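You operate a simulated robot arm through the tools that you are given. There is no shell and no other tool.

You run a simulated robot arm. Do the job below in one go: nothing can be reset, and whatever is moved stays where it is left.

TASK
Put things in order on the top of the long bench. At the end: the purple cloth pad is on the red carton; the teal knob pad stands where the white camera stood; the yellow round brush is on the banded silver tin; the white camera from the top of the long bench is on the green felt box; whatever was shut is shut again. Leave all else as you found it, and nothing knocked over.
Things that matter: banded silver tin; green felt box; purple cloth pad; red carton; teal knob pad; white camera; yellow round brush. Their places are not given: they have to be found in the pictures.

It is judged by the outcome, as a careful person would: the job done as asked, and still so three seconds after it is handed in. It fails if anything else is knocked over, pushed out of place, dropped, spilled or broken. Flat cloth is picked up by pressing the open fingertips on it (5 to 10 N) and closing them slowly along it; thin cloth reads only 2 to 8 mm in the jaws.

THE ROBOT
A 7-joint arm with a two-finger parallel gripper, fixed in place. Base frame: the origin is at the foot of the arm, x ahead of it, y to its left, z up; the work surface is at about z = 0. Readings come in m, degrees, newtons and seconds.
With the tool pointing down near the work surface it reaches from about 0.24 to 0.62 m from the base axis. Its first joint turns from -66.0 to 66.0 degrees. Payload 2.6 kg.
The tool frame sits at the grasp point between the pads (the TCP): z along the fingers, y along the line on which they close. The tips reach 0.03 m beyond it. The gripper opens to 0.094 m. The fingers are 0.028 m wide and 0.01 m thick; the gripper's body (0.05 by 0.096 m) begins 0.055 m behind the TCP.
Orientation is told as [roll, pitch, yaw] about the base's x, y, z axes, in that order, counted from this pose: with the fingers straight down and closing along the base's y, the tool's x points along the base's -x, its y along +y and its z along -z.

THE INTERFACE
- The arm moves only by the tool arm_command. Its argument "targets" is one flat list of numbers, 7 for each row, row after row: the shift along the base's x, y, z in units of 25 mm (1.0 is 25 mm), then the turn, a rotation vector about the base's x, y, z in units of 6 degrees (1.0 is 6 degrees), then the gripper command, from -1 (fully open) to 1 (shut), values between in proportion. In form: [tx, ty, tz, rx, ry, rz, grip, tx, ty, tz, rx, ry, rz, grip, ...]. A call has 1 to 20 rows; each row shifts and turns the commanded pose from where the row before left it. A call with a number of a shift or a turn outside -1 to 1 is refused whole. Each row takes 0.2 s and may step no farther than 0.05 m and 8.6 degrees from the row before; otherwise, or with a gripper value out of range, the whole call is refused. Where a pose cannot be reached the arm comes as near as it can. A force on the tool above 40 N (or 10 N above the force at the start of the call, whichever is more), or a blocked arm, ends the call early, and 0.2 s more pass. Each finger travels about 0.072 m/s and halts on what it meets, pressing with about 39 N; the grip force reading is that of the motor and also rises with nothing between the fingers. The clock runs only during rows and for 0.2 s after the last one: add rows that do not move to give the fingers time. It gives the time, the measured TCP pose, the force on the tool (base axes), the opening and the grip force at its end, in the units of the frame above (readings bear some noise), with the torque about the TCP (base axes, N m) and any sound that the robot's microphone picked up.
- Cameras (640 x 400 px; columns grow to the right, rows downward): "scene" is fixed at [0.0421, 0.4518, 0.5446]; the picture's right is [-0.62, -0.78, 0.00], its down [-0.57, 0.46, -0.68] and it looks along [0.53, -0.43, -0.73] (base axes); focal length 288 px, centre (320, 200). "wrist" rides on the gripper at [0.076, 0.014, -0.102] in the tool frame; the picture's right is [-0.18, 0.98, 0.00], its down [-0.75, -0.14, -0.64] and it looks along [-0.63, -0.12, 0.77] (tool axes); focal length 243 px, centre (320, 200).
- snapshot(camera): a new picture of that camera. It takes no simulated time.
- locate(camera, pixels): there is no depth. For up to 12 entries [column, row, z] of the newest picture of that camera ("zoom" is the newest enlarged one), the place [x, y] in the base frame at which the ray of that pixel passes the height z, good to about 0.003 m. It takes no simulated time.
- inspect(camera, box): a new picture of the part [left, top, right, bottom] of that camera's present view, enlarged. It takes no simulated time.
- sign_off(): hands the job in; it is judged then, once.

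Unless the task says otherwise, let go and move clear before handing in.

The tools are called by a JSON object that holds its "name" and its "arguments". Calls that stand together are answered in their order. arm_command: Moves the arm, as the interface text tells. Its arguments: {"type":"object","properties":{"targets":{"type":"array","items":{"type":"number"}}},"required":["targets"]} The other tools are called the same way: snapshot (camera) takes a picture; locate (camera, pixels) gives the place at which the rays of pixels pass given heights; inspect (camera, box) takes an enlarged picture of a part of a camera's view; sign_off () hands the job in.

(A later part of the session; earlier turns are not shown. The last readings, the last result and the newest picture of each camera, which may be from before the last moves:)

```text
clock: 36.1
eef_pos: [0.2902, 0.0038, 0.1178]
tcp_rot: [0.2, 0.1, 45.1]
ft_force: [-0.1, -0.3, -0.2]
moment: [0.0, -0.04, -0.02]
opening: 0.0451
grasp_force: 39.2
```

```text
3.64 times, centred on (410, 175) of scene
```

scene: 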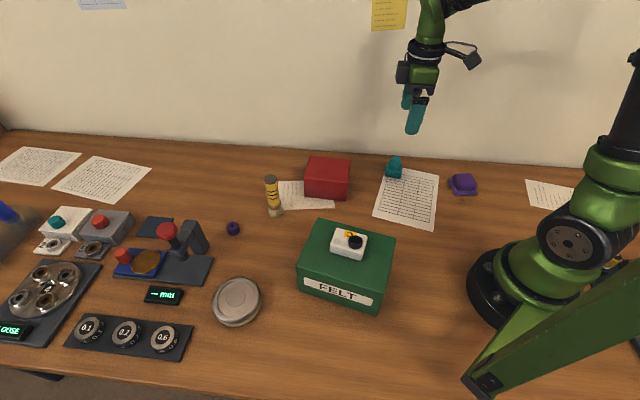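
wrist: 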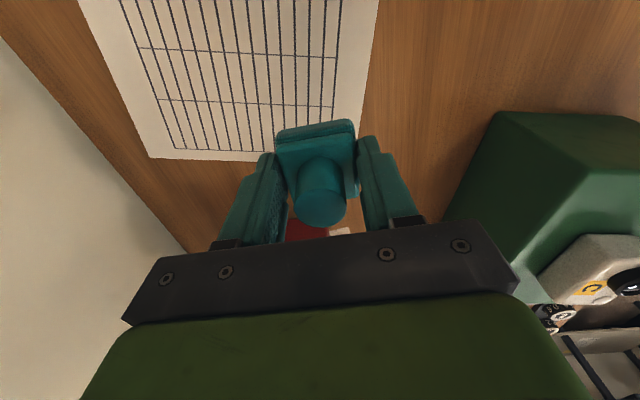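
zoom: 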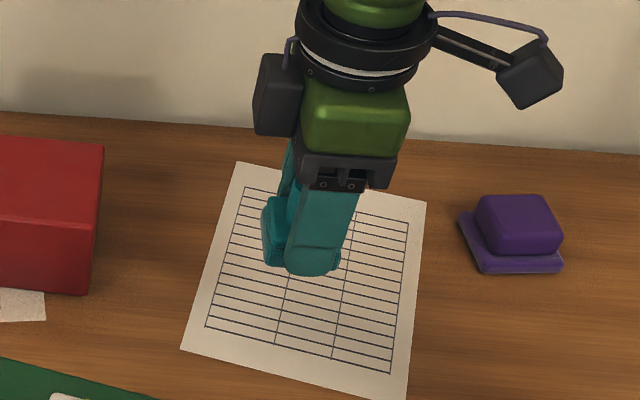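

The teal pad is held over the camera's old spot. I'll descend to just above the paper.

{"name": "arm_command", "arguments": {"targets": [0.02, 0.02, -0.6, 0, 0, 0, 1, 0, 0, -0.6, 0, 0, 0, 1, 0, 0, -0.6, 0, 0, 0, 1, 0, 0, -0.6, 0, 0, 0, 1, 0, 0, -0.6, 0, 0, 0, 1, 0, 0, -0.15, 0, 0, 0, 1, 0, 0, 0, 0, 0, 0, 1]}}

{"name": "arm_command", "arguments": {"targets": [0, 0, -0.06, 0, 0, 0, 1, 0, 0, -0.04, 0, 0, 0, 1, 0, 0, 0, 0, 0, 0, 1]}}

```text
clock: 37.7
eef_pos: [0.2906, 0.0039, 0.0386]
tcp_rot: [0.2, -0.1, 45.0]
ft_force: [-0.6, 0.8, -0.9]
moment: [-0.01, -0.03, 0.02]
opening: 0.0449
grasp_force: 38.2
```

```text
clock: 38.5
eef_pos: [0.2914, 0.0054, 0.0365]
tcp_rot: [0.1, -0.1, 45.0]
ft_force: [-0.4, 0.9, -0.3]
moment: [0.01, -0.02, -0.01]
opening: 0.045
grasp_force: 39.3
```

There's no contact yet at z≈0.0365, and it was gripped at about 0.035. I'll go down one more millimetre and release.

{"name": "arm_command", "arguments": {"targets": [0, 0, -0.05, 0, 0, 0, 1, 0, 0, 0, 0, 0, 0, 1]}}

{"name": "arm_command", "arguments": {"targets": [0, 0, 0, 0, 0, 0, 0.05, 0, 0, 0, 0, 0, 0, -0.1, 0, 0, 0, 0, 0, 0, -0.4, 0, 0, 0, 0, 0, 0, -0.8, 0, 0, 0, 0, 0, 0, -1, 0, 0, 0, 0, 0, 0, -1]}}

{"name": "arm_command", "arguments": {"targets": [0, 0, 0.4, 0, 0, 0, -1, 0, 0, 0.8, 0, 0, 0, -1, 0, 0, 1, 0, 0, 0, -1, 0, 0, 1, 0, 0, 0, -1, 0, 0, 1, 0, 0, 0, -1, 0, 0, 1, 0, 0, 0, -1, 0, 0, 1, 0, 0, 0, -1, 0, 0, 0, 0, 0, 0, -1]}}

{"name": "snapshot", "arguments": {"camera": "scene"}}

{"name": "snapshot", "arguments": {"camera": "wrist"}}

```text
clock: 39.1
eef_pos: [0.2917, 0.0047, 0.036]
tcp_rot: [0.3, 0.0, 45.0]
ft_force: [-3.1, 0.0, 3.6]
moment: [-0.04, -0.01, -0.02]
opening: 0.0449
grasp_force: 39.2
```

```text
clock: 40.5
eef_pos: [0.2909, 0.005, 0.0355]
tcp_rot: [0.2, -0.1, 45.1]
ft_force: [-0.4, -0.1, 0.2]
moment: [0.0, 0.0, 0.0]
opening: 0.0939
grasp_force: 0.1
```

```text
clock: 42.3
eef_pos: [0.2909, 0.0047, 0.1907]
tcp_rot: [0.2, 0.0, 45.0]
ft_force: [0.1, 0.5, -0.3]
moment: [0.01, 0.0, 0.02]
opening: 0.0939
grasp_force: 0.1
```

```text
taken
```

scene: 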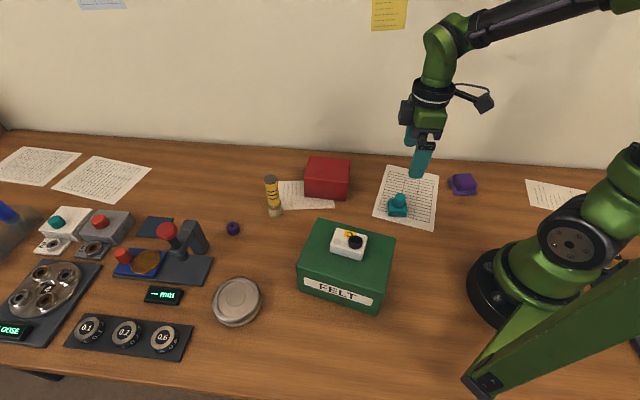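

```text
taken
```

wrist: 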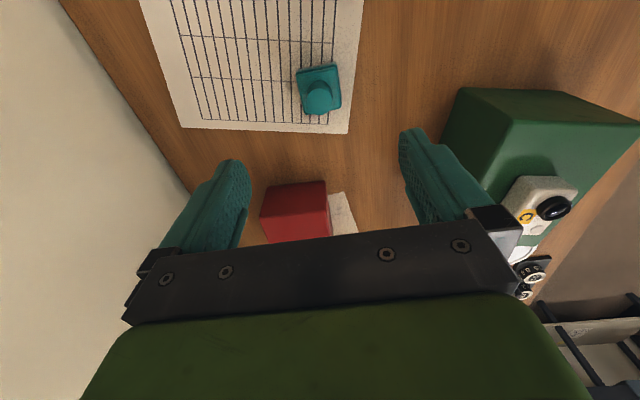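

The teal pad now stands at the camera's old spot, (398,204) in the scene. Next I'll go over to the purple pad, yawing to about −43° to suit its edges, and look from above.

{"name": "arm_command", "arguments": {"targets": [-0.11, -0.466, 0.2, 0, 0, -0.98, -1, -0.11, -0.466, 0.2, 0, 0, -0.98, -1, -0.11, -0.466, 0.2, 0, 0, -0.98, -1, -0.11, -0.466, 0.2, 0, 0, -0.98, -1, -0.11, -0.466, 0.2, 0, 0, -0.98, -1, -0.11, -0.466, 0.2, 0, 0, -0.98, -1, -0.11, -0.466, 0, 0, 0, -0.98, -1, -0.11, -0.466, 0, 0, 0, -0.98, -1, -0.11, -0.466, 0, 0, 0, -0.98, -1, -0.11, -0.466, 0, 0, 0, -0.98, -1, -0.11, -0.466, 0, 0, 0, -0.98, -1, -0.11, -0.466, 0, 0, 0, -0.98, -1, -0.11, -0.466, 0, 0, 0, -0.98, -1, -0.11, -0.466, 0, 0, 0, -0.98, -1, -0.11, -0.466, 0, 0, 0, -0.98, -1, 0, 0, 0, 0, 0, 0, -1]}}

{"name": "snapshot", "arguments": {"camera": "wrist"}}

{"name": "inspect", "arguments": {"camera": "scene", "box": [430, 160, 500, 210]}}

```text
clock: 45.7
eef_pos: [0.2488, -0.1701, 0.2211]
tcp_rot: [0.2, -0.1, -43.4]
ft_force: [0.1, -0.4, -0.9]
moment: [0.0, -0.05, 0.01]
opening: 0.094
grasp_force: 0.1
```

```text
taken
```

wrist: 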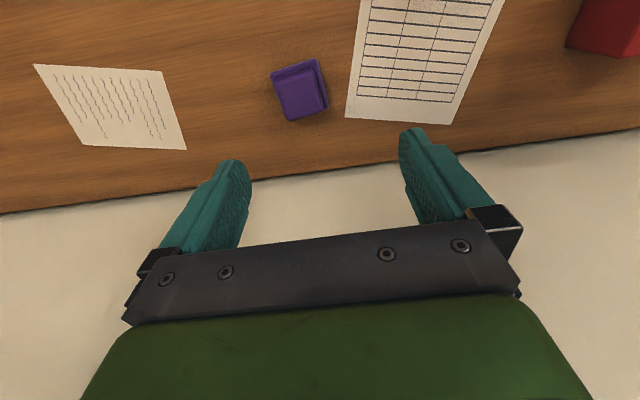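

```text
8.00 times, centred on (465, 185) of scene
```

zoom: 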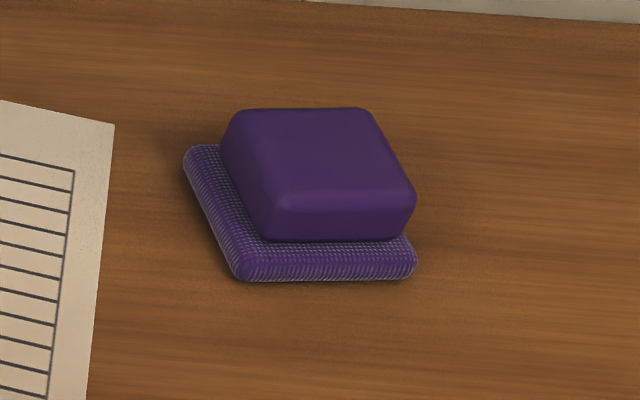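

The purple pad is a smooth block on a slightly wider textured base. I'll zoom the wrist view and locate its corners in both.

{"name": "locate", "arguments": {"camera": "zoom", "pixels": [[237, 279, 0], [415, 277, 0], [184, 160, 0.006], [268, 240, 0.01], [406, 238, 0.01], [272, 205, 0.025], [415, 203, 0.025], [232, 110, 0.028], [367, 110, 0.028]]}}

{"name": "inspect", "arguments": {"camera": "wrist", "box": [260, 45, 340, 130]}}

```text
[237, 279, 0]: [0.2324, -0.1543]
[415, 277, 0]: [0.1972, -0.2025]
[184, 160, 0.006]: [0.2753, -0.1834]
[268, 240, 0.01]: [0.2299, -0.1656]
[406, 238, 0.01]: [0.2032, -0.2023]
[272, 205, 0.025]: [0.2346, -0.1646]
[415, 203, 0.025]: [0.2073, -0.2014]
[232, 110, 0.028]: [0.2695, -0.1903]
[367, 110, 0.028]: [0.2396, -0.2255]
```

```text
4.71 times, centred on (300, 88) of wrist
```

zoom: 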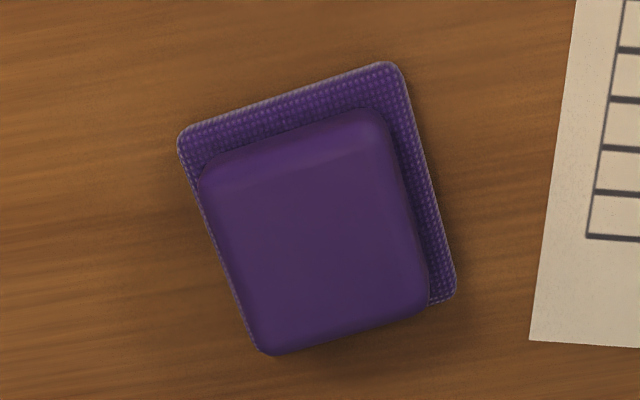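

In this zoom the base corners are about (180,138), (398,66) and (455,297), and the block top runs (200,170)–(385,115)–(428,305)–(263,352). I'll locate these.

{"name": "locate", "arguments": {"camera": "zoom", "pixels": [[180, 136, 0.005], [398, 64, 0.005], [456, 296, 0.005], [260, 353, 0.005], [203, 180, 0.028], [388, 125, 0.028], [428, 305, 0.028], [263, 354, 0.028]]}}

```text
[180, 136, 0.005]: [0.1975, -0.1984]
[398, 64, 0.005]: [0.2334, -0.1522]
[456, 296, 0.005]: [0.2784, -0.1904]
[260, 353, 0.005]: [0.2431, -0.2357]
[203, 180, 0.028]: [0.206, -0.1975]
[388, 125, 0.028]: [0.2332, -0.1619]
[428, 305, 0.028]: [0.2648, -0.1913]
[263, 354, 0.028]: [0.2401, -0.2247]
```

The base is about 0.058 m square and the block about 0.046 m, both centred near (0.2375,−0.1945) and turned about 51°. I'll yaw to −39°, move above it and descend to z≈0.10 first.

{"name": "arm_command", "arguments": {"targets": [-0.09, -0.195, -0.97, 0, 0, 0.146, -1, -0.09, -0.195, -0.97, 0, 0, 0.146, -1, -0.09, -0.195, -0.97, 0, 0, 0.146, -1, -0.09, -0.195, -0.97, 0, 0, 0.146, -1, -0.09, -0.195, -0.97, 0, 0, 0.146, -1, 0, 0, 0, 0, 0, 0, -1]}}

{"name": "inspect", "arguments": {"camera": "wrist", "box": [220, 40, 420, 200]}}

```text
clock: 47.1
eef_pos: [0.238, -0.1957, 0.1001]
tcp_rot: [0.1, 0.0, -38.8]
ft_force: [0.5, -0.4, -0.5]
moment: [0.01, 0.01, 0.01]
opening: 0.0937
grasp_force: 0.0
```

```text
2.50 times, centred on (320, 120) of wrist
```

zoom: 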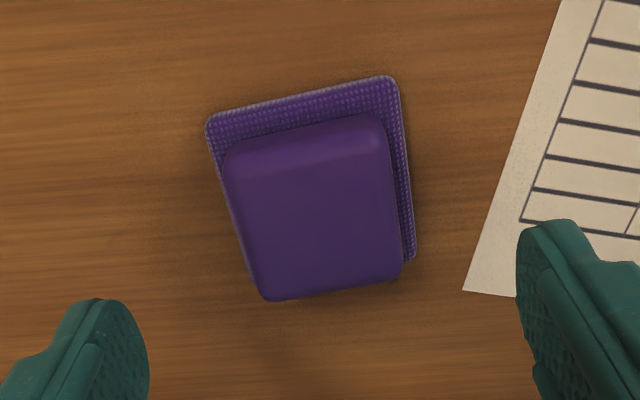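

The pad is centred between the fingers and square to them. I'll locate the block once more from this closer view, then descend.

{"name": "locate", "arguments": {"camera": "zoom", "pixels": [[226, 165, 0.028], [386, 135, 0.028], [402, 270, 0.028], [264, 298, 0.028], [206, 122, 0.005], [396, 78, 0.005], [414, 258, 0.005]]}}

{"name": "arm_command", "arguments": {"targets": [0, 0.03, -0.7, 0, 0, 0, -1, 0, 0.02, -0.7, 0, 0, 0, -1, 0, 0, -0.5, 0, 0, 0, -1, 0, 0, -0.38, 0, 0, 0, -1, 0, 0, 0, 0, 0, 0, -1]}}

{"name": "snapshot", "arguments": {"camera": "wrist"}}

{"name": "inspect", "arguments": {"camera": "scene", "box": [420, 140, 510, 210]}}

```text
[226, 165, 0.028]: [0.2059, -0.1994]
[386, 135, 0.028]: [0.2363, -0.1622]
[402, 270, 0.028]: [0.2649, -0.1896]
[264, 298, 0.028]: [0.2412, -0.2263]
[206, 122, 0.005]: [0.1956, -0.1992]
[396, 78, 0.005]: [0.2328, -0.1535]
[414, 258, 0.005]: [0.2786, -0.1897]
```

```text
clock: 48.3
eef_pos: [0.237, -0.1943, 0.0422]
tcp_rot: [0.2, -0.1, -38.8]
ft_force: [-0.2, -0.8, -0.3]
moment: [-0.01, 0.0, 0.03]
opening: 0.0936
grasp_force: 0.0
```

```text
taken
```

wrist: 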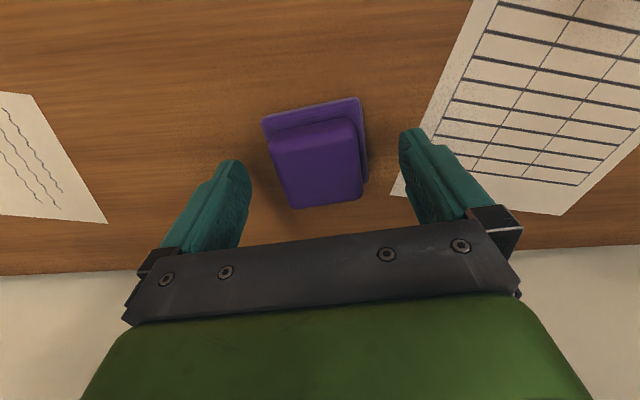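

```text
5.71 times, centred on (465, 175) of scene
```

zoom: 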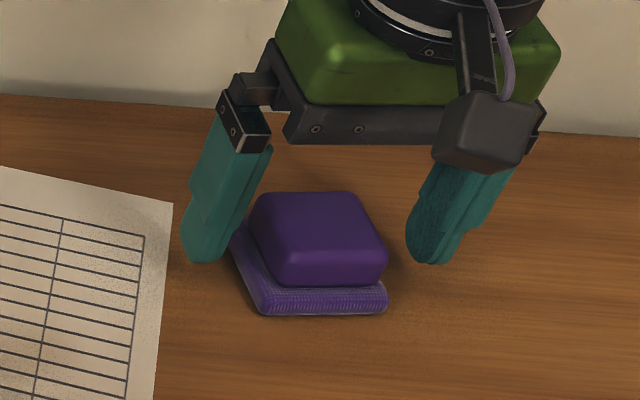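

The fingers stand on either side of the block, with the tips at about z≈0.012. I'll close gradually and test with a small lift.

{"name": "arm_command", "arguments": {"targets": [0, 0, 0, 0, 0, 0, -0.5, 0, 0, 0, 0, 0, 0, -0.2, 0, 0, 0, 0, 0, 0, 0, 0, 0, 0, 0, 0, 0, 0.2, 0, 0, 0, 0, 0, 0, 0.5, 0, 0, 0, 0, 0, 0, 0.8, 0, 0, 0, 0, 0, 0, 1]}}

{"name": "arm_command", "arguments": {"targets": [0, 0, 0.1, 0, 0, 0, 1, 0, 0, 0.2, 0, 0, 0, 1, 0, 0, 0.3, 0, 0, 0, 1, 0, 0, 0.3, 0, 0, 0, 1, 0, 0, 0, 0, 0, 0, 1]}}

{"name": "snapshot", "arguments": {"camera": "wrist"}}

{"name": "inspect", "arguments": {"camera": "scene", "box": [420, 140, 510, 210]}}

```text
clock: 49.9
eef_pos: [0.2382, -0.1945, 0.0443]
tcp_rot: [0.2, -0.1, -38.9]
ft_force: [0.7, -0.1, 0.3]
moment: [-0.02, 0.01, 0.0]
opening: 0.0467
grasp_force: 39.4
```

```text
clock: 51.1
eef_pos: [0.2383, -0.1941, 0.0654]
tcp_rot: [0.3, -0.1, -38.9]
ft_force: [0.5, 0.3, -1.0]
moment: [0.0, 0.02, -0.01]
opening: 0.0468
grasp_force: 38.8
```

```text
taken
```

wrist: 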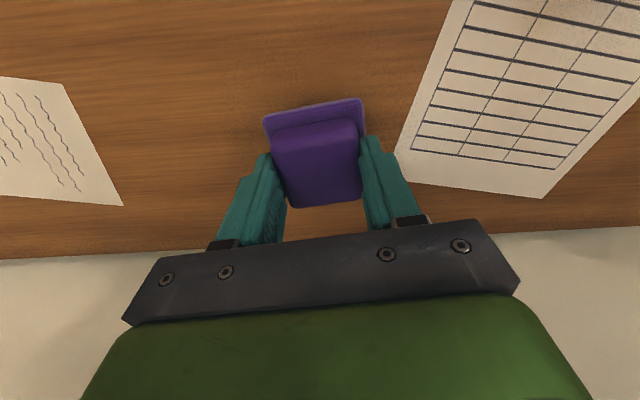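

```text
5.71 times, centred on (465, 175) of scene
```

zoom: 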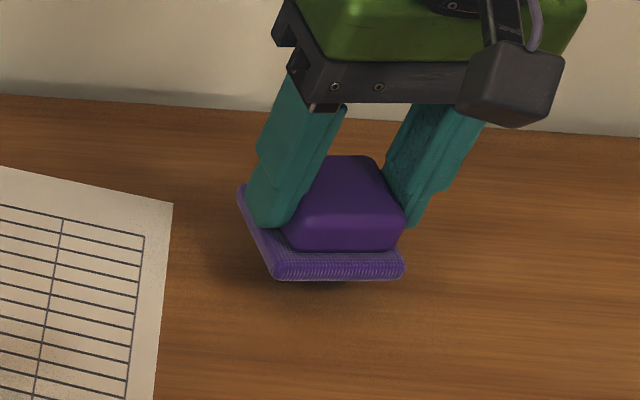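

The purple pad hangs flat in the jaws at 0.0468 m. I'll lift it to z≈0.20.

{"name": "arm_command", "arguments": {"targets": [0, 0, 0.4, 0, 0, 0, 1, 0, 0, 0.5, 0, 0, 0, 1, 0, 0, 0.5, 0, 0, 0, 1, 0, 0, 0.5, 0, 0, 0, 1, 0, 0, 0.5, 0, 0, 0, 1, 0, 0, 0.5, 0, 0, 0, 1, 0, 0, 0.5, 0, 0, 0, 1, 0, 0, 0.5, 0, 0, 0, 1, 0, 0, 0.5, 0, 0, 0, 1, 0, 0, 0.5, 0, 0, 0, 1, 0, 0, 0.4, 0, 0, 0, 1, 0, 0, 0, 0, 0, 0, 1]}}

{"name": "arm_command", "arguments": {"targets": [0.4, 0.5, 0, 0, 0, 0, 1, 0.6, 0.73, 0, 0, 0, 0, 1, 0.6, 0.73, 0, 0, 0, 0, 1, 0.6, 0.73, 0, 0, 0, 0, 1, 0.6, 0.73, 0, 0, 0, 0, 1, 0.6, 0.73, 0, 0, 0, 0, 1, 0.6, 0.73, 0, 0, 0, 0, 1, 0.6, 0.73, 0, 0, 0, 0, 1, 0.6, 0.73, 0, 0, 0, 0, 1, 0.6, 0.73, 0, 0, 0, 0, 1, 0.6, 0.73, 0, 0, 0, 0, 1, 0.6, 0.73, 0, 0, 0, 0, 1, 0.6, 0.73, 0, 0, 0, 0, 1, 0.6, 0.73, 0, 0, 0, 0, 1, 0.6, 0.73, 0, 0, 0, 0, 1, 0.2, 0.3, 0, 0, 0, 0, 1, 0, 0, 0, 0, 0, 0, 1]}}

{"name": "snapshot", "arguments": {"camera": "scene"}}

{"name": "snapshot", "arguments": {"camera": "wrist"}}

```text
clock: 53.7
eef_pos: [0.2377, -0.1933, 0.198]
tcp_rot: [0.2, -0.2, -38.8]
ft_force: [0.4, 0.2, -0.3]
moment: [-0.01, 0.03, -0.03]
opening: 0.0466
grasp_force: 38.9
```

```text
clock: 57.3
eef_pos: [0.4623, 0.0815, 0.1976]
tcp_rot: [0.2, -0.1, -38.8]
ft_force: [0.0, 0.7, -0.4]
moment: [0.0, 0.02, -0.01]
opening: 0.0465
grasp_force: 38.9
```

```text
taken
```

scene: 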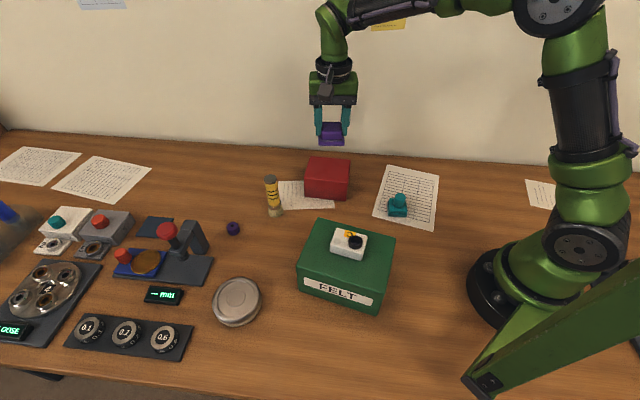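

```text
taken
```

wrist: 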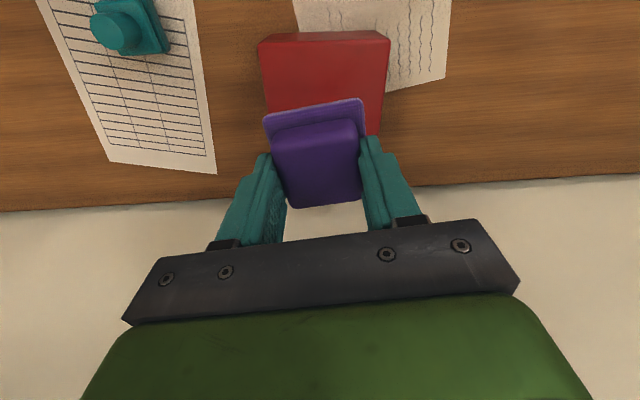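

The pad is over the carton, whose near top edge is at (259,42)–(390,38) in the wrist view. I'll zoom and locate the carton top to centre well.

{"name": "inspect", "arguments": {"camera": "wrist", "box": [240, 20, 410, 150]}}

{"name": "locate", "arguments": {"camera": "wrist", "pixels": [[260, 43, 0.065], [390, 40, 0.065], [378, 132, 0.065], [267, 105, 0.065], [260, 43, 0.07], [390, 40, 0.07], [378, 132, 0.07]]}}

```text
3.08 times, centred on (325, 85) of wrist
```

zoom: 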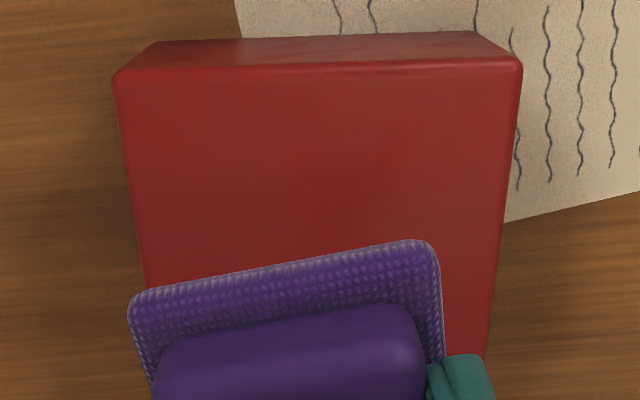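

```text
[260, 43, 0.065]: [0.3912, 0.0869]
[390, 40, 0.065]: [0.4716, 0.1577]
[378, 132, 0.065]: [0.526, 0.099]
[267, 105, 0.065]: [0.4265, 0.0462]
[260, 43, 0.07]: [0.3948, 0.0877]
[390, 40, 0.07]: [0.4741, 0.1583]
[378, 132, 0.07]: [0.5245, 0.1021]
```

The carton top centre works out to about (0.461,0.089), so I'll shift slightly and descend to z≈0.125.

{"name": "arm_command", "arguments": {"targets": [-0.02, 0.15, -0.5, 0, 0, 0, 1, -0.02, 0.14, -0.6, 0, 0, 0, 1, 0, 0, -0.6, 0, 0, 0, 1, 0, 0, -0.6, 0, 0, 0, 1, 0, 0, -0.5, 0, 0, 0, 1, 0, 0, 0, 0, 0, 0, 1]}}

{"name": "inspect", "arguments": {"camera": "scene", "box": [280, 110, 380, 210]}}

{"name": "inspect", "arguments": {"camera": "wrist", "box": [200, 0, 440, 230]}}

```text
clock: 58.7
eef_pos: [0.4634, 0.0871, 0.1267]
tcp_rot: [0.2, 0.1, -39.0]
ft_force: [0.0, -0.3, -1.2]
moment: [-0.02, -0.03, 0.02]
opening: 0.0465
grasp_force: 39.0
```

```text
4.00 times, centred on (330, 160) of scene
```

zoom: 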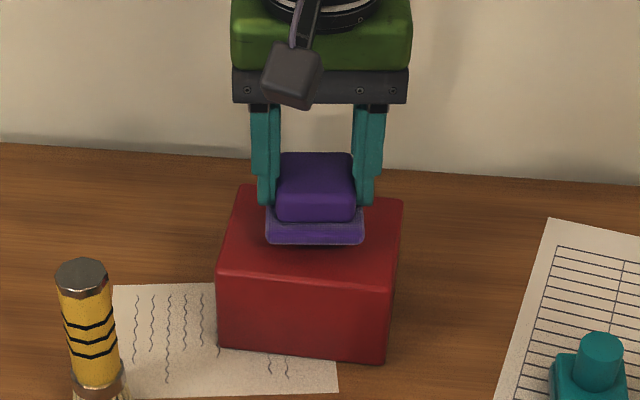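

```text
1.74 times, centred on (320, 115) of wrist
```

zoom: 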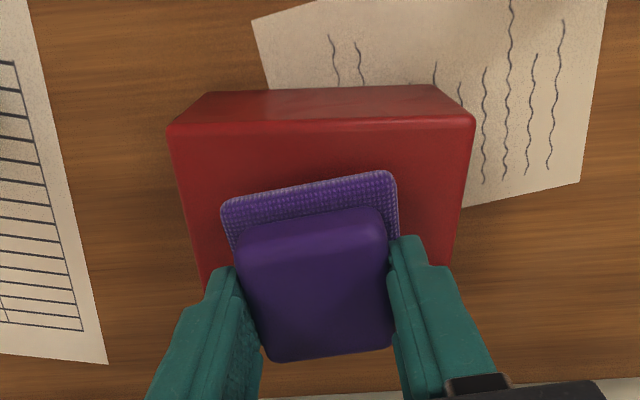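

The pad hangs centred over the carton top. I'll creep down in short steps.

{"name": "arm_command", "arguments": {"targets": [0, 0, -0.15, 0, 0, 0, 1, 0, 0, -0.15, 0, 0, 0, 1, 0, 0, 0, 0, 0, 0, 1]}}

{"name": "arm_command", "arguments": {"targets": [0, 0, -0.08, 0, 0, 0, 1, 0, 0, 0, 0, 0, 0, 1]}}

```text
clock: 59.5
eef_pos: [0.461, 0.0872, 0.1195]
tcp_rot: [0.2, -0.1, -38.7]
ft_force: [-0.5, -0.3, -0.7]
moment: [0.0, 0.06, 0.0]
opening: 0.0467
grasp_force: 39.1
```

```text
clock: 60.1
eef_pos: [0.4613, 0.0881, 0.1177]
tcp_rot: [0.3, 0.0, -38.8]
ft_force: [-0.1, 0.8, -0.9]
moment: [-0.04, 0.03, -0.02]
opening: 0.0469
grasp_force: 39.1
```

There's no contact yet at z≈0.1177. I'll continue with 2 mm steps.

{"name": "arm_command", "arguments": {"targets": [0, 0, -0.08, 0, 0, 0, 1, 0, 0, 0, 0, 0, 0, 1]}}

```text
clock: 60.7
eef_pos: [0.4619, 0.0887, 0.1157]
tcp_rot: [0.2, 0.0, -38.8]
ft_force: [0.0, -0.6, -0.6]
moment: [0.0, 0.0, -0.02]
opening: 0.0467
grasp_force: 38.7
```

No contact yet at z≈0.1157, so another 2 mm.

{"name": "arm_command", "arguments": {"targets": [0, 0, -0.08, 0, 0, 0, 1, 0, 0, 0, 0, 0, 0, 1]}}

{"name": "inspect", "arguments": {"camera": "scene", "box": [290, 130, 370, 210]}}

```text
clock: 61.3
eef_pos: [0.4616, 0.0876, 0.1149]
tcp_rot: [0.2, 0.0, -38.8]
ft_force: [0.1, 0.5, -0.4]
moment: [0.01, 0.01, -0.02]
opening: 0.0466
grasp_force: 38.8
```

```text
5.00 times, centred on (330, 170) of scene
```

zoom: 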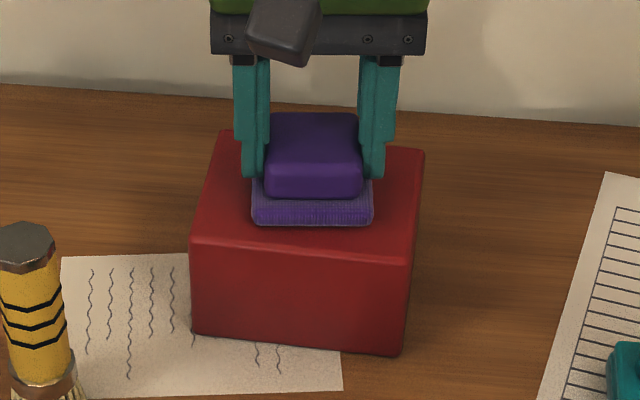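

The pad looks nearly on the carton, but the force is still about its own weight. I'll go down 1.5 mm at a time.

{"name": "arm_command", "arguments": {"targets": [0, 0, -0.06, 0, 0, 0, 1, 0, 0, 0, 0, 0, 0, 1]}}

```text
clock: 61.9
eef_pos: [0.4631, 0.0892, 0.113]
tcp_rot: [0.3, -0.2, -38.8]
ft_force: [-2.0, -0.8, 8.1]
moment: [-0.2, 0.28, -0.04]
opening: 0.0467
grasp_force: 38.7
```

Contact: 8 N at z≈0.113. I'll open gently and rise.

{"name": "arm_command", "arguments": {"targets": [0, 0, 0, 0, 0, 0, 0.03, 0, 0, 0, 0, 0, 0, -0.1, 0, 0, 0, 0, 0, 0, -0.3, 0, 0, 0, 0, 0, 0, -0.6, 0, 0, 0, 0, 0, 0, -0.9, 0, 0, 0, 0, 0, 0, -0.9]}}

{"name": "arm_command", "arguments": {"targets": [0, 0, 0.3, 0, 0, 0, -0.9, 0, 0, 0.7, 0, 0, 0, -0.9, 0, 0, 1, 0, 0, 0, -0.9, 0, 0, 1, 0, 0, 0, -1, 0, 0, 1, 0, 0, 0, -1, 0, 0, 0.5, 0, 0, 0, -1, 0, 0, 0, 0, 0, 0, -1]}}

{"name": "snapshot", "arguments": {"camera": "scene"}}

{"name": "snapshot", "arguments": {"camera": "wrist"}}

```text
clock: 63.3
eef_pos: [0.4624, 0.089, 0.1127]
tcp_rot: [0.2, -0.1, -38.8]
ft_force: [-0.8, -0.5, -0.1]
moment: [-0.01, 0.01, 0.01]
opening: 0.0892
grasp_force: 0.0
```

```text
clock: 64.9
eef_pos: [0.4627, 0.0878, 0.2257]
tcp_rot: [0.2, -0.1, -38.8]
ft_force: [0.4, 0.5, 0.7]
moment: [0.0, -0.02, -0.05]
opening: 0.0938
grasp_force: 0.0
```

```text
taken
```

scene: 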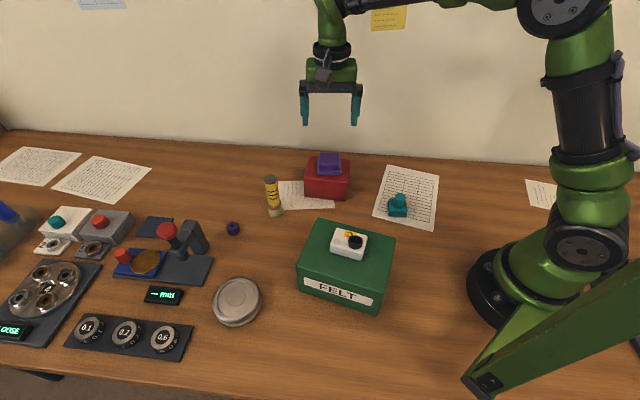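

```text
taken
```

wrist: 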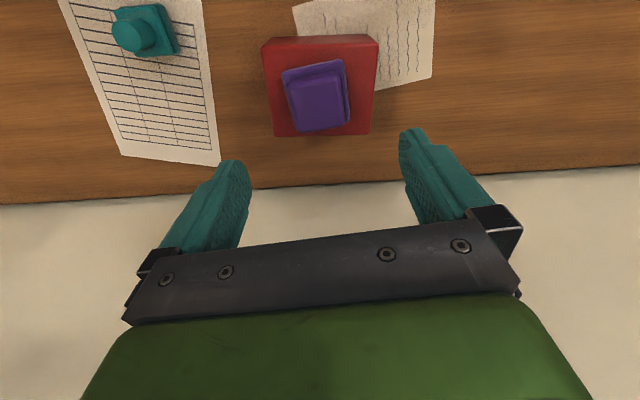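

The purple pad sits flat on the red carton. Next is the brush: I'll go above it, yawing to about +30°, and look.

{"name": "arm_command", "arguments": {"targets": [-0.06, 0.467, 0.1, 0, 0, 0.958, -1, -0.06, 0.467, 0.1, 0, 0, 0.958, -1, -0.06, 0.467, 0.1, 0, 0, 0.958, -1, -0.06, 0.467, 0.1, 0, 0, 0.958, -1, -0.06, 0.467, 0.1, 0, 0, 0.958, -1, -0.06, 0.467, 0.1, 0, 0, 0.958, -1, -0.06, 0.467, 0.1, 0, 0, 0.958, -1, -0.06, 0.467, 0.1, 0, 0, 0.958, -1, -0.06, 0.467, 0.1, 0, 0, 0.958, -1, -0.06, 0.467, 0.1, 0, 0, 0.958, -1, -0.06, 0.467, 0, 0, 0, 0.958, -1, -0.06, 0.467, 0, 0, 0, 0.958, -1, 0, 0, 0, 0, 0, 0, -1]}}

{"name": "snapshot", "arguments": {"camera": "wrist"}}

{"name": "inspect", "arguments": {"camera": "scene", "box": [240, 165, 310, 225]}}

```text
clock: 67.7
eef_pos: [0.4431, 0.2293, 0.2492]
tcp_rot: [0.2, 0.0, 30.4]
ft_force: [-0.2, 0.2, 0.5]
moment: [0.02, 0.01, 0.04]
opening: 0.0939
grasp_force: 0.1
```

```text
taken
```

wrist: 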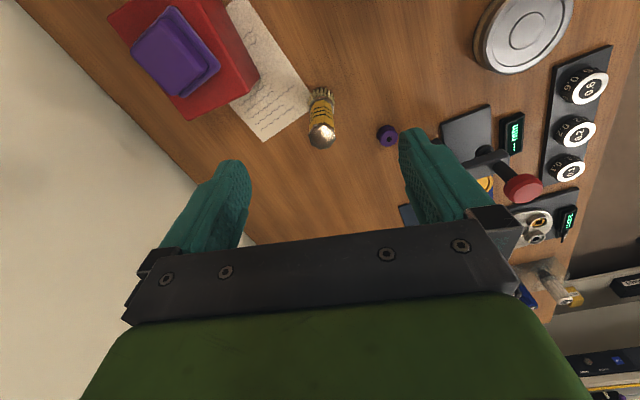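

```text
6.67 times, centred on (275, 195) of scene
```

zoom: 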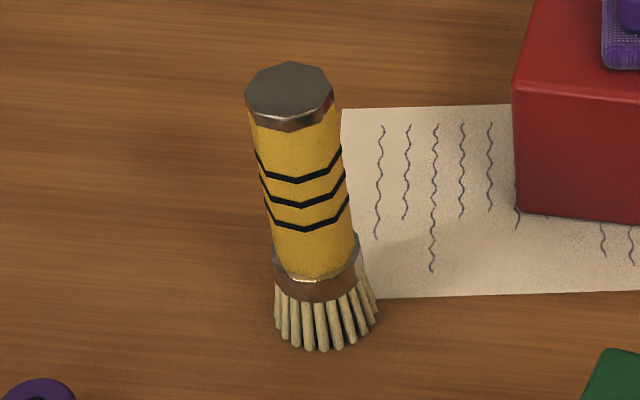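

The brush stands upright on its bristles. I'll locate its bottom centre at z=0 and its top centre at several heights to find its axis and height.

{"name": "locate", "arguments": {"camera": "zoom", "pixels": [[327, 315, 0], [290, 92, 0.08], [290, 92, 0.09], [290, 92, 0.1], [278, 315, 0], [378, 315, 0], [245, 92, 0.09], [335, 92, 0.09]]}}

{"name": "locate", "arguments": {"camera": "wrist", "pixels": [[321, 136, 0.08], [321, 136, 0.09], [321, 136, 0.1], [322, 97, 0], [322, 92, 0.0]]}}

{"name": "inspect", "arguments": {"camera": "wrist", "box": [280, 70, 370, 160]}}

```text
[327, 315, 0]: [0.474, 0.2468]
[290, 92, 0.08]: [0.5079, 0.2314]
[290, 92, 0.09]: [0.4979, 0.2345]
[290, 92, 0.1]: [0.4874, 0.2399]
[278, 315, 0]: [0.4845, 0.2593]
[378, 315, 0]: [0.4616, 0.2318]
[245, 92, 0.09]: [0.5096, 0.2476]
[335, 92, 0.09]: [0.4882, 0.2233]
```

```text
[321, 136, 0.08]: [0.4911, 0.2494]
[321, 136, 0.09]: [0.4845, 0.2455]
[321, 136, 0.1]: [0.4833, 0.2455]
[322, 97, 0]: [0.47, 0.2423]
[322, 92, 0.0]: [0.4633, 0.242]
```

```text
4.44 times, centred on (325, 115) of wrist
```

zoom: 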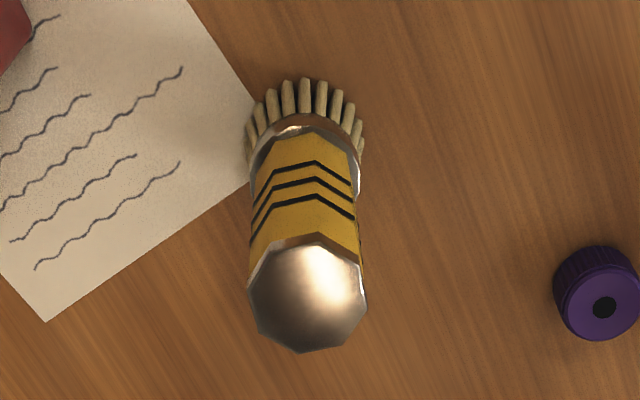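

The brush's axis is near (0.476,0.245), it's about 0.11 m tall, and the handle is about 0.028 m across. I'll move over it at z≈0.165 (tips at 0.135, clear of its top) and check alignment.

{"name": "arm_command", "arguments": {"targets": [0.263, 0.126, -0.4, 0, 0, 0, -1, 0.263, 0.126, -0.6, 0, 0, 0, -1, 0.263, 0.126, -0.8, 0, 0, 0, -1, 0.263, 0.126, -0.8, 0, 0, 0, -1, 0.263, 0.126, -0.76, 0, 0, 0, -1, 0, 0, 0, 0, 0, 0, -1]}}

{"name": "snapshot", "arguments": {"camera": "wrist"}}

{"name": "inspect", "arguments": {"camera": "scene", "box": [220, 100, 340, 230]}}

```text
clock: 69.1
eef_pos: [0.4781, 0.2439, 0.1652]
tcp_rot: [0.2, -0.1, 30.2]
ft_force: [0.4, 0.0, 0.3]
moment: [0.01, 0.0, 0.03]
opening: 0.0942
grasp_force: 0.0
```

```text
taken
```

wrist: 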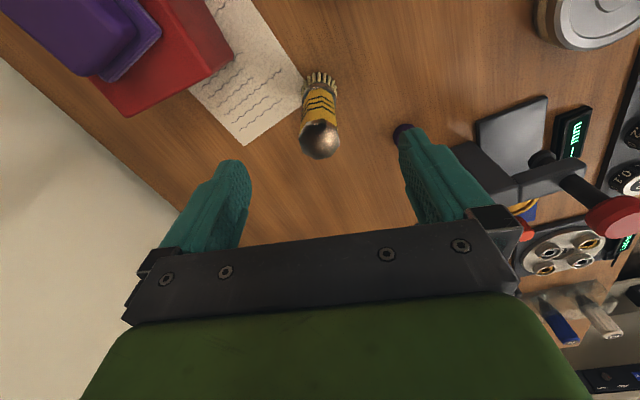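

```text
3.08 times, centred on (280, 165) of scene
```

zoom: 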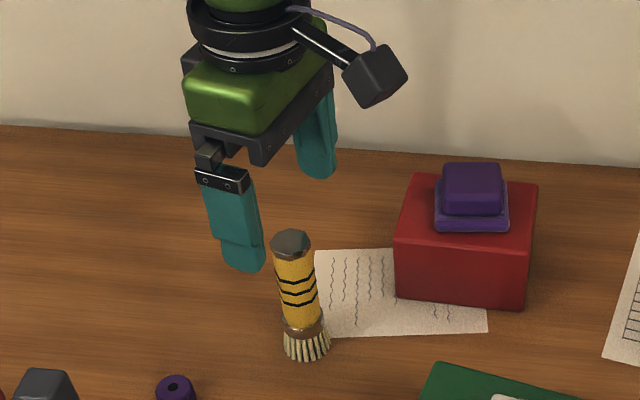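

The brush top at (320,140) is right on the tool axis. I'll descend to z≈0.07.

{"name": "arm_command", "arguments": {"targets": [0, 0, -0.6, 0, 0, 0, -1, 0, 0, -0.7, 0, 0, 0, -1, 0, 0, -0.7, 0, 0, 0, -1, 0, 0, -0.7, 0, 0, 0, -1, 0, 0, -0.6, 0, 0, 0, -1, 0, 0, -0.5, 0, 0, 0, -1, 0, 0, 0, 0, 0, 0, -1]}}

{"name": "snapshot", "arguments": {"camera": "wrist"}}

{"name": "inspect", "arguments": {"camera": "scene", "box": [220, 120, 340, 230]}}

```text
clock: 70.7
eef_pos: [0.4764, 0.2426, 0.0717]
tcp_rot: [0.3, -0.2, 30.1]
ft_force: [-0.1, -0.2, 0.9]
moment: [0.0, 0.0, -0.03]
opening: 0.0939
grasp_force: 0.0
```

```text
taken
```

wrist: 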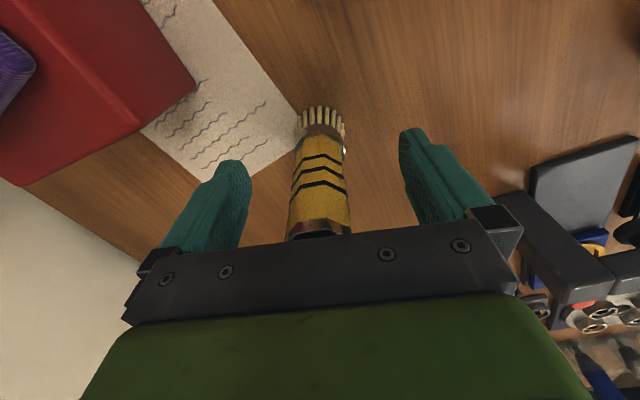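

```text
3.64 times, centred on (280, 175) of scene
```

zoom: 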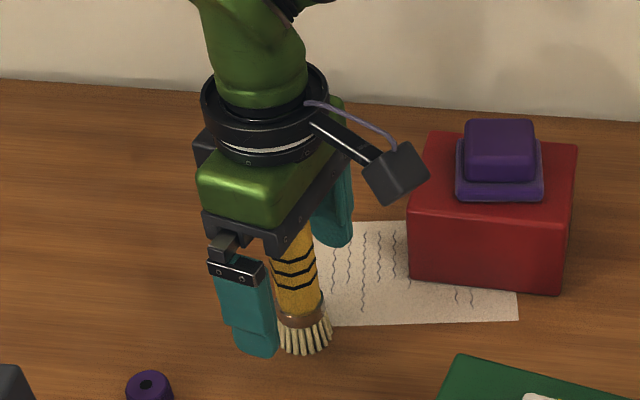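

The handle is between the pads, slightly left of centre, with nothing touching. I'll close slowly on it.

{"name": "arm_command", "arguments": {"targets": [0, 0, 0, 0, 0, 0, -0.6, 0, 0, 0, 0, 0, 0, -0.2, 0, 0, 0, 0, 0, 0, 0.1, 0, 0, 0, 0, 0, 0, 0.25, 0, 0, 0, 0, 0, 0, 0.35, 0, 0, 0, 0, 0, 0, 0.45, 0, 0, 0, 0, 0, 0, 0.6, 0, 0, 0, 0, 0, 0, 0.8, 0, 0, 0, 0, 0, 0, 1]}}

{"name": "snapshot", "arguments": {"camera": "wrist"}}

{"name": "inspect", "arguments": {"camera": "scene", "box": [220, 120, 340, 230]}}

```text
clock: 72.7
eef_pos: [0.4765, 0.2438, 0.0718]
tcp_rot: [0.2, -0.1, 30.2]
ft_force: [-0.5, 0.8, 0.8]
moment: [0.0, 0.02, 0.01]
opening: 0.0277
grasp_force: 38.8
```

```text
taken
```

wrist: 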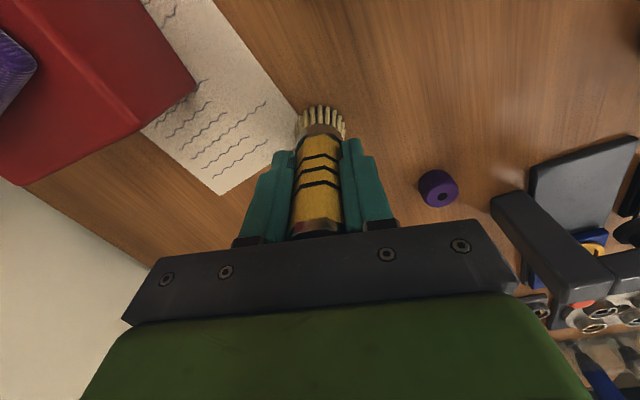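

```text
3.64 times, centred on (280, 175) of scene
```

zoom: 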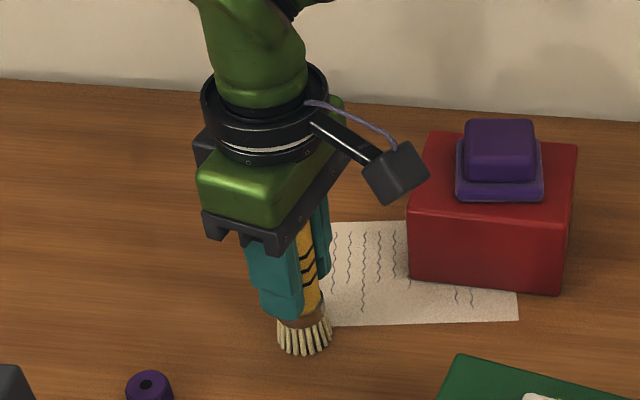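

The handle is held upright at 0.0277 m. I'll lift gently to z≈0.22.

{"name": "arm_command", "arguments": {"targets": [0, 0, 0.1, 0, 0, 0, 1, 0, 0, 0.3, 0, 0, 0, 1, 0, 0, 0.5, 0, 0, 0, 1, 0, 0, 0.5, 0, 0, 0, 1, 0, 0, 0.5, 0, 0, 0, 1, 0, 0, 0.5, 0, 0, 0, 1, 0, 0, 0.5, 0, 0, 0, 1, 0, 0, 0.5, 0, 0, 0, 1, 0, 0, 0.5, 0, 0, 0, 1, 0, 0, 0.5, 0, 0, 0, 1, 0, 0, 0.5, 0, 0, 0, 1, 0, 0, 0.5, 0, 0, 0, 1, 0, 0, 0.5, 0, 0, 0, 1, 0, 0, 0, 0, 0, 0, 1]}}

{"name": "snapshot", "arguments": {"camera": "wrist"}}

{"name": "snapshot", "arguments": {"camera": "scene"}}

```text
clock: 75.7
eef_pos: [0.477, 0.244, 0.2188]
tcp_rot: [0.1, -0.1, 30.3]
ft_force: [-0.1, -0.4, -0.9]
moment: [0.0, 0.0, 0.02]
opening: 0.0276
grasp_force: 39.0
```

```text
taken
```

wrist: 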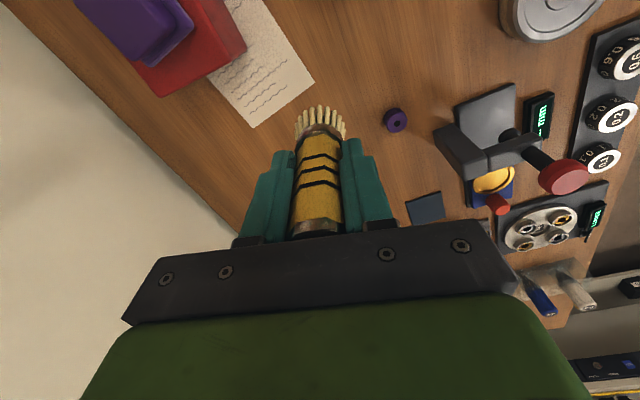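

```text
taken
```

scene: 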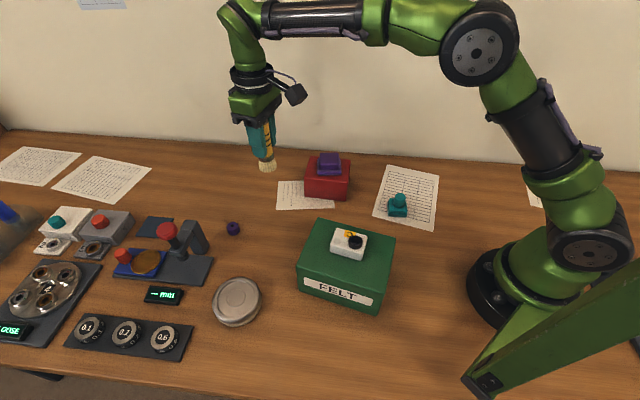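

The brush is secure. Before moving I'll zoom in on the tin to fix its centre and height.

{"name": "inspect", "arguments": {"camera": "scene", "box": [200, 265, 275, 335]}}

```text
5.71 times, centred on (238, 300) of scene
```

zoom: 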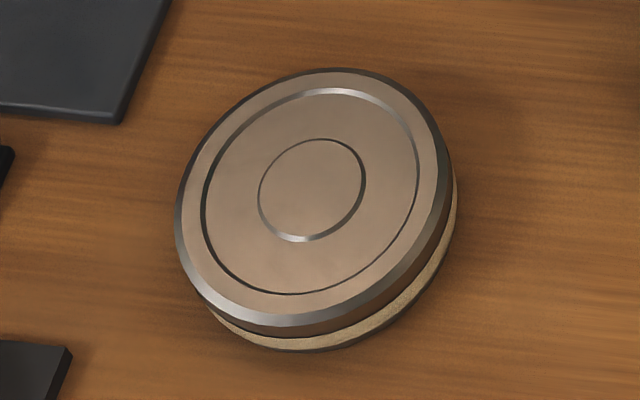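

The tin's lid is flat with shallow grooves, centred at about (312,192) in this zoom. I'll locate the centre and rim at candidate heights.

{"name": "locate", "arguments": {"camera": "zoom", "pixels": [[312, 192, 0.02], [312, 192, 0.025], [312, 192, 0.03], [176, 225, 0.025], [448, 160, 0.025], [330, 69, 0.025], [280, 334, 0.025], [300, 351, 0], [456, 195, 0]]}}

```text
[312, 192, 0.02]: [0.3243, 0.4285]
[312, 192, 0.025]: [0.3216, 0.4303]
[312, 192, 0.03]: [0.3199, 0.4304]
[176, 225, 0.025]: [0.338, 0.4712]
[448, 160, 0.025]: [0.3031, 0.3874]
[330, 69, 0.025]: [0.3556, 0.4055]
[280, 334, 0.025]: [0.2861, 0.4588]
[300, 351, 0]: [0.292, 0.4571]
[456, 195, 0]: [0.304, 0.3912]
```

The tin's centre is about (0.321,0.430) with a radius of about 0.045 m, and the brush foot is about 0.036 m across, so it fits. I'll carry the brush over the tin at height.

{"name": "arm_command", "arguments": {"targets": [-0.2, 0.25, 0, 0, 0, 0, 1, -0.45, 0.53, 0, 0, 0, 0, 1, -0.47, 0.56, 0, 0, 0, 0, 1, -0.47, 0.56, 0, 0, 0, 0, 1, -0.47, 0.56, 0, 0, 0, 0, 1, -0.47, 0.56, 0, 0, 0, 0, 1, -0.47, 0.56, 0, 0, 0, 0, 1, -0.47, 0.56, 0, 0, 0, 0, 1, -0.47, 0.56, 0, 0, 0, 0, 1, -0.47, 0.56, 0, 0, 0, 0, 1, -0.47, 0.56, 0, 0, 0, 0, 1, -0.47, 0.56, 0, 0, 0, 0, 1, -0.47, 0.56, 0, 0, 0, 0, 1, -0.42, 0.5, 0, 0, 0, 0, 1, 0, 0, 0, 0, 0, 0, 1, 0, 0, 0, 0, 0, 0, 1]}}

{"name": "snapshot", "arguments": {"camera": "wrist"}}

{"name": "snapshot", "arguments": {"camera": "scene"}}

```text
clock: 79.1
eef_pos: [0.3218, 0.4304, 0.2181]
tcp_rot: [0.2, -0.2, 30.2]
ft_force: [0.4, -0.6, -0.1]
moment: [-0.02, 0.01, 0.0]
opening: 0.0274
grasp_force: 39.2
```

```text
taken
```

wrist: 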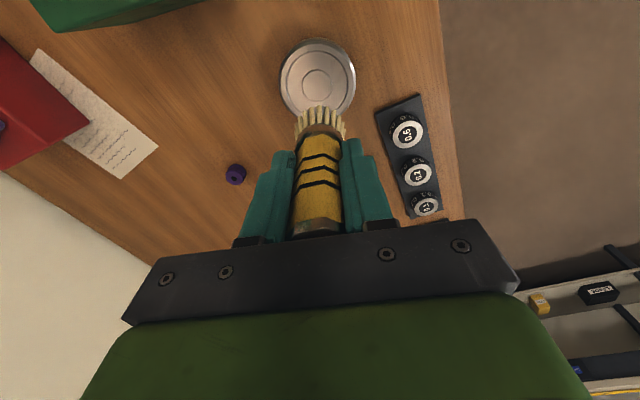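

```text
taken
```

scene: 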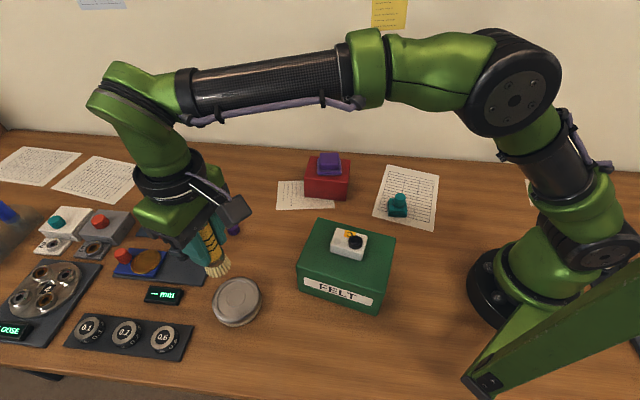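

The tin appears at (318,78) in the wrist view, close to the tool axis. I'll locate its centre and edges from here to refine.

{"name": "inspect", "arguments": {"camera": "wrist", "box": [265, 25, 370, 150]}}

{"name": "locate", "arguments": {"camera": "wrist", "pixels": [[319, 81, 0.02], [319, 81, 0.025], [319, 81, 0.03], [280, 80, 0.025], [355, 80, 0.025], [318, 39, 0.025]]}}

```text
3.20 times, centred on (318, 88) of wrist
```

zoom: 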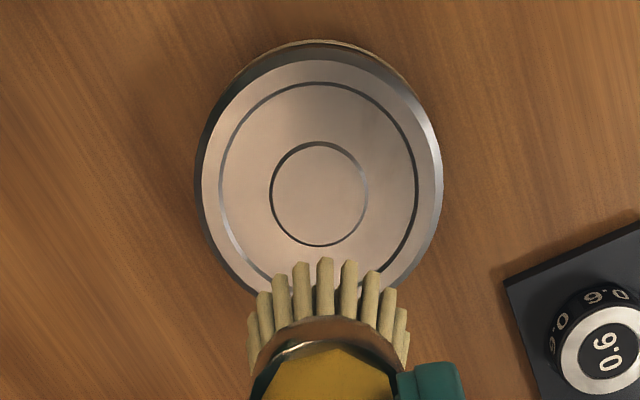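

```text
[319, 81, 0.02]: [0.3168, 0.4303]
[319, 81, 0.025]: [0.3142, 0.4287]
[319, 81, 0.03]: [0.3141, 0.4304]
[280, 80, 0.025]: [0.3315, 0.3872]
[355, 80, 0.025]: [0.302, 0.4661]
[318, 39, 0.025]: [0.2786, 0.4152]
```

The inner ring's centre is at (319,193) in this zoom; I'll locate that point.

{"name": "locate", "arguments": {"camera": "zoom", "pixels": [[319, 193, 0.02], [319, 193, 0.025], [319, 193, 0.03], [319, 193, 0.035], [205, 190, 0.025], [436, 190, 0.025]]}}

```text
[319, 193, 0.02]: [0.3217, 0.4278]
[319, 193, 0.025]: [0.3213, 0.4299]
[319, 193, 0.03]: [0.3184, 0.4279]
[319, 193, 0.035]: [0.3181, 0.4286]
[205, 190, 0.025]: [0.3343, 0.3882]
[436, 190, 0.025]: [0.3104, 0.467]
```

The tin centre is about (0.320,0.429), within 2 mm of the tool axis. I'll descend to z≈0.12 and then creep to contact.

{"name": "arm_command", "arguments": {"targets": [-0.04, -0.03, -0.4, 0, 0, 0, 1, 0, 0, -0.6, 0, 0, 0, 1, 0, 0, -0.6, 0, 0, 0, 1, 0, 0, -0.6, 0, 0, 0, 1, 0, 0, -0.6, 0, 0, 0, 1, 0, 0, -0.6, 0, 0, 0, 1, 0, 0, -0.5, 0, 0, 0, 1, 0, 0, 0, 0, 0, 0, 1]}}

{"name": "inspect", "arguments": {"camera": "scene", "box": [170, 220, 290, 340]}}

{"name": "snapshot", "arguments": {"camera": "wrist"}}

```text
clock: 80.9
eef_pos: [0.3195, 0.4288, 0.1206]
tcp_rot: [0.2, -0.2, 30.2]
ft_force: [-0.7, 0.6, -0.6]
moment: [-0.01, -0.01, 0.0]
opening: 0.0274
grasp_force: 39.5
```

```text
3.33 times, centred on (230, 280) of scene
```

zoom: 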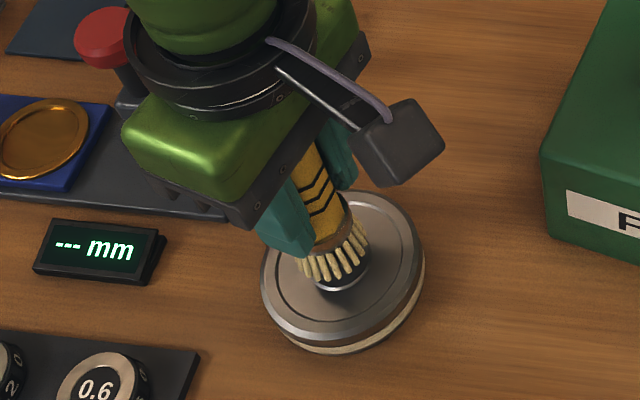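

```text
taken
```

wrist: 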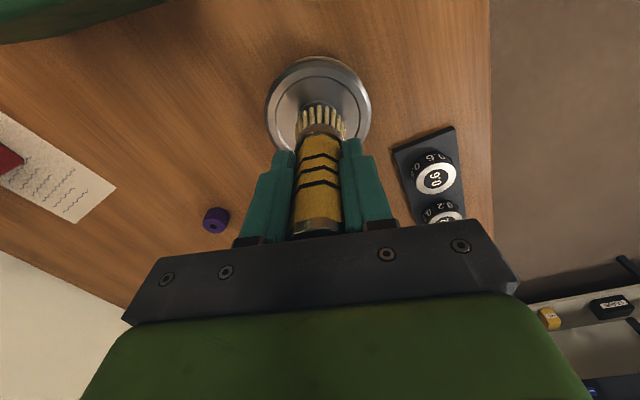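

The bristles are centred over the lid with a gap of about 2 cm left. I'll creep down in steps.

{"name": "arm_command", "arguments": {"targets": [0, 0, -0.2, 0, 0, 0, 1, 0, 0, -0.2, 0, 0, 0, 1, 0, 0, 0, 0, 0, 0, 1]}}

{"name": "arm_command", "arguments": {"targets": [0, 0, -0.08, 0, 0, 0, 1, 0, 0, 0, 0, 0, 0, 1]}}

{"name": "inspect", "arguments": {"camera": "scene", "box": [200, 240, 280, 330]}}

```text
clock: 81.7
eef_pos: [0.3191, 0.4284, 0.1118]
tcp_rot: [0.1, 0.0, 30.2]
ft_force: [-0.2, 0.2, -1.1]
moment: [-0.01, 0.01, 0.0]
opening: 0.0272
grasp_force: 39.0
```

```text
clock: 82.3
eef_pos: [0.3197, 0.4296, 0.1091]
tcp_rot: [0.2, -0.1, 30.3]
ft_force: [-0.5, 0.5, -0.4]
moment: [0.0, -0.02, -0.02]
opening: 0.0274
grasp_force: 38.8
```

```text
4.44 times, centred on (240, 285) of scene
```

zoom: 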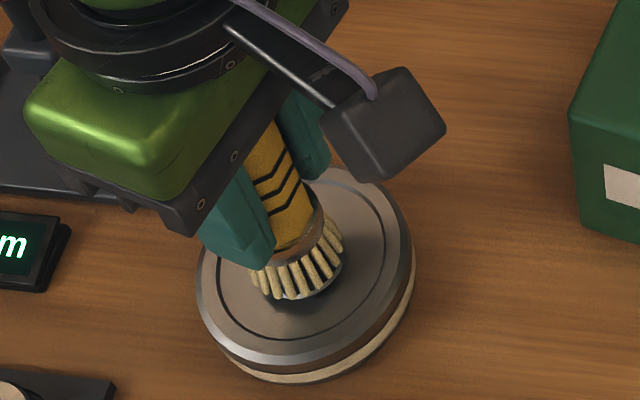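

Still no contact at z≈0.109. I'll continue with 2 mm steps.

{"name": "arm_command", "arguments": {"targets": [0, 0, -0.08, 0, 0, 0, 1, 0, 0, 0, 0, 0, 0, 1]}}

```text
clock: 82.9
eef_pos: [0.32, 0.4285, 0.1074]
tcp_rot: [0.2, 0.1, 30.1]
ft_force: [-0.9, -0.1, -0.9]
moment: [0.0, -0.02, -0.04]
opening: 0.0271
grasp_force: 39.0
```

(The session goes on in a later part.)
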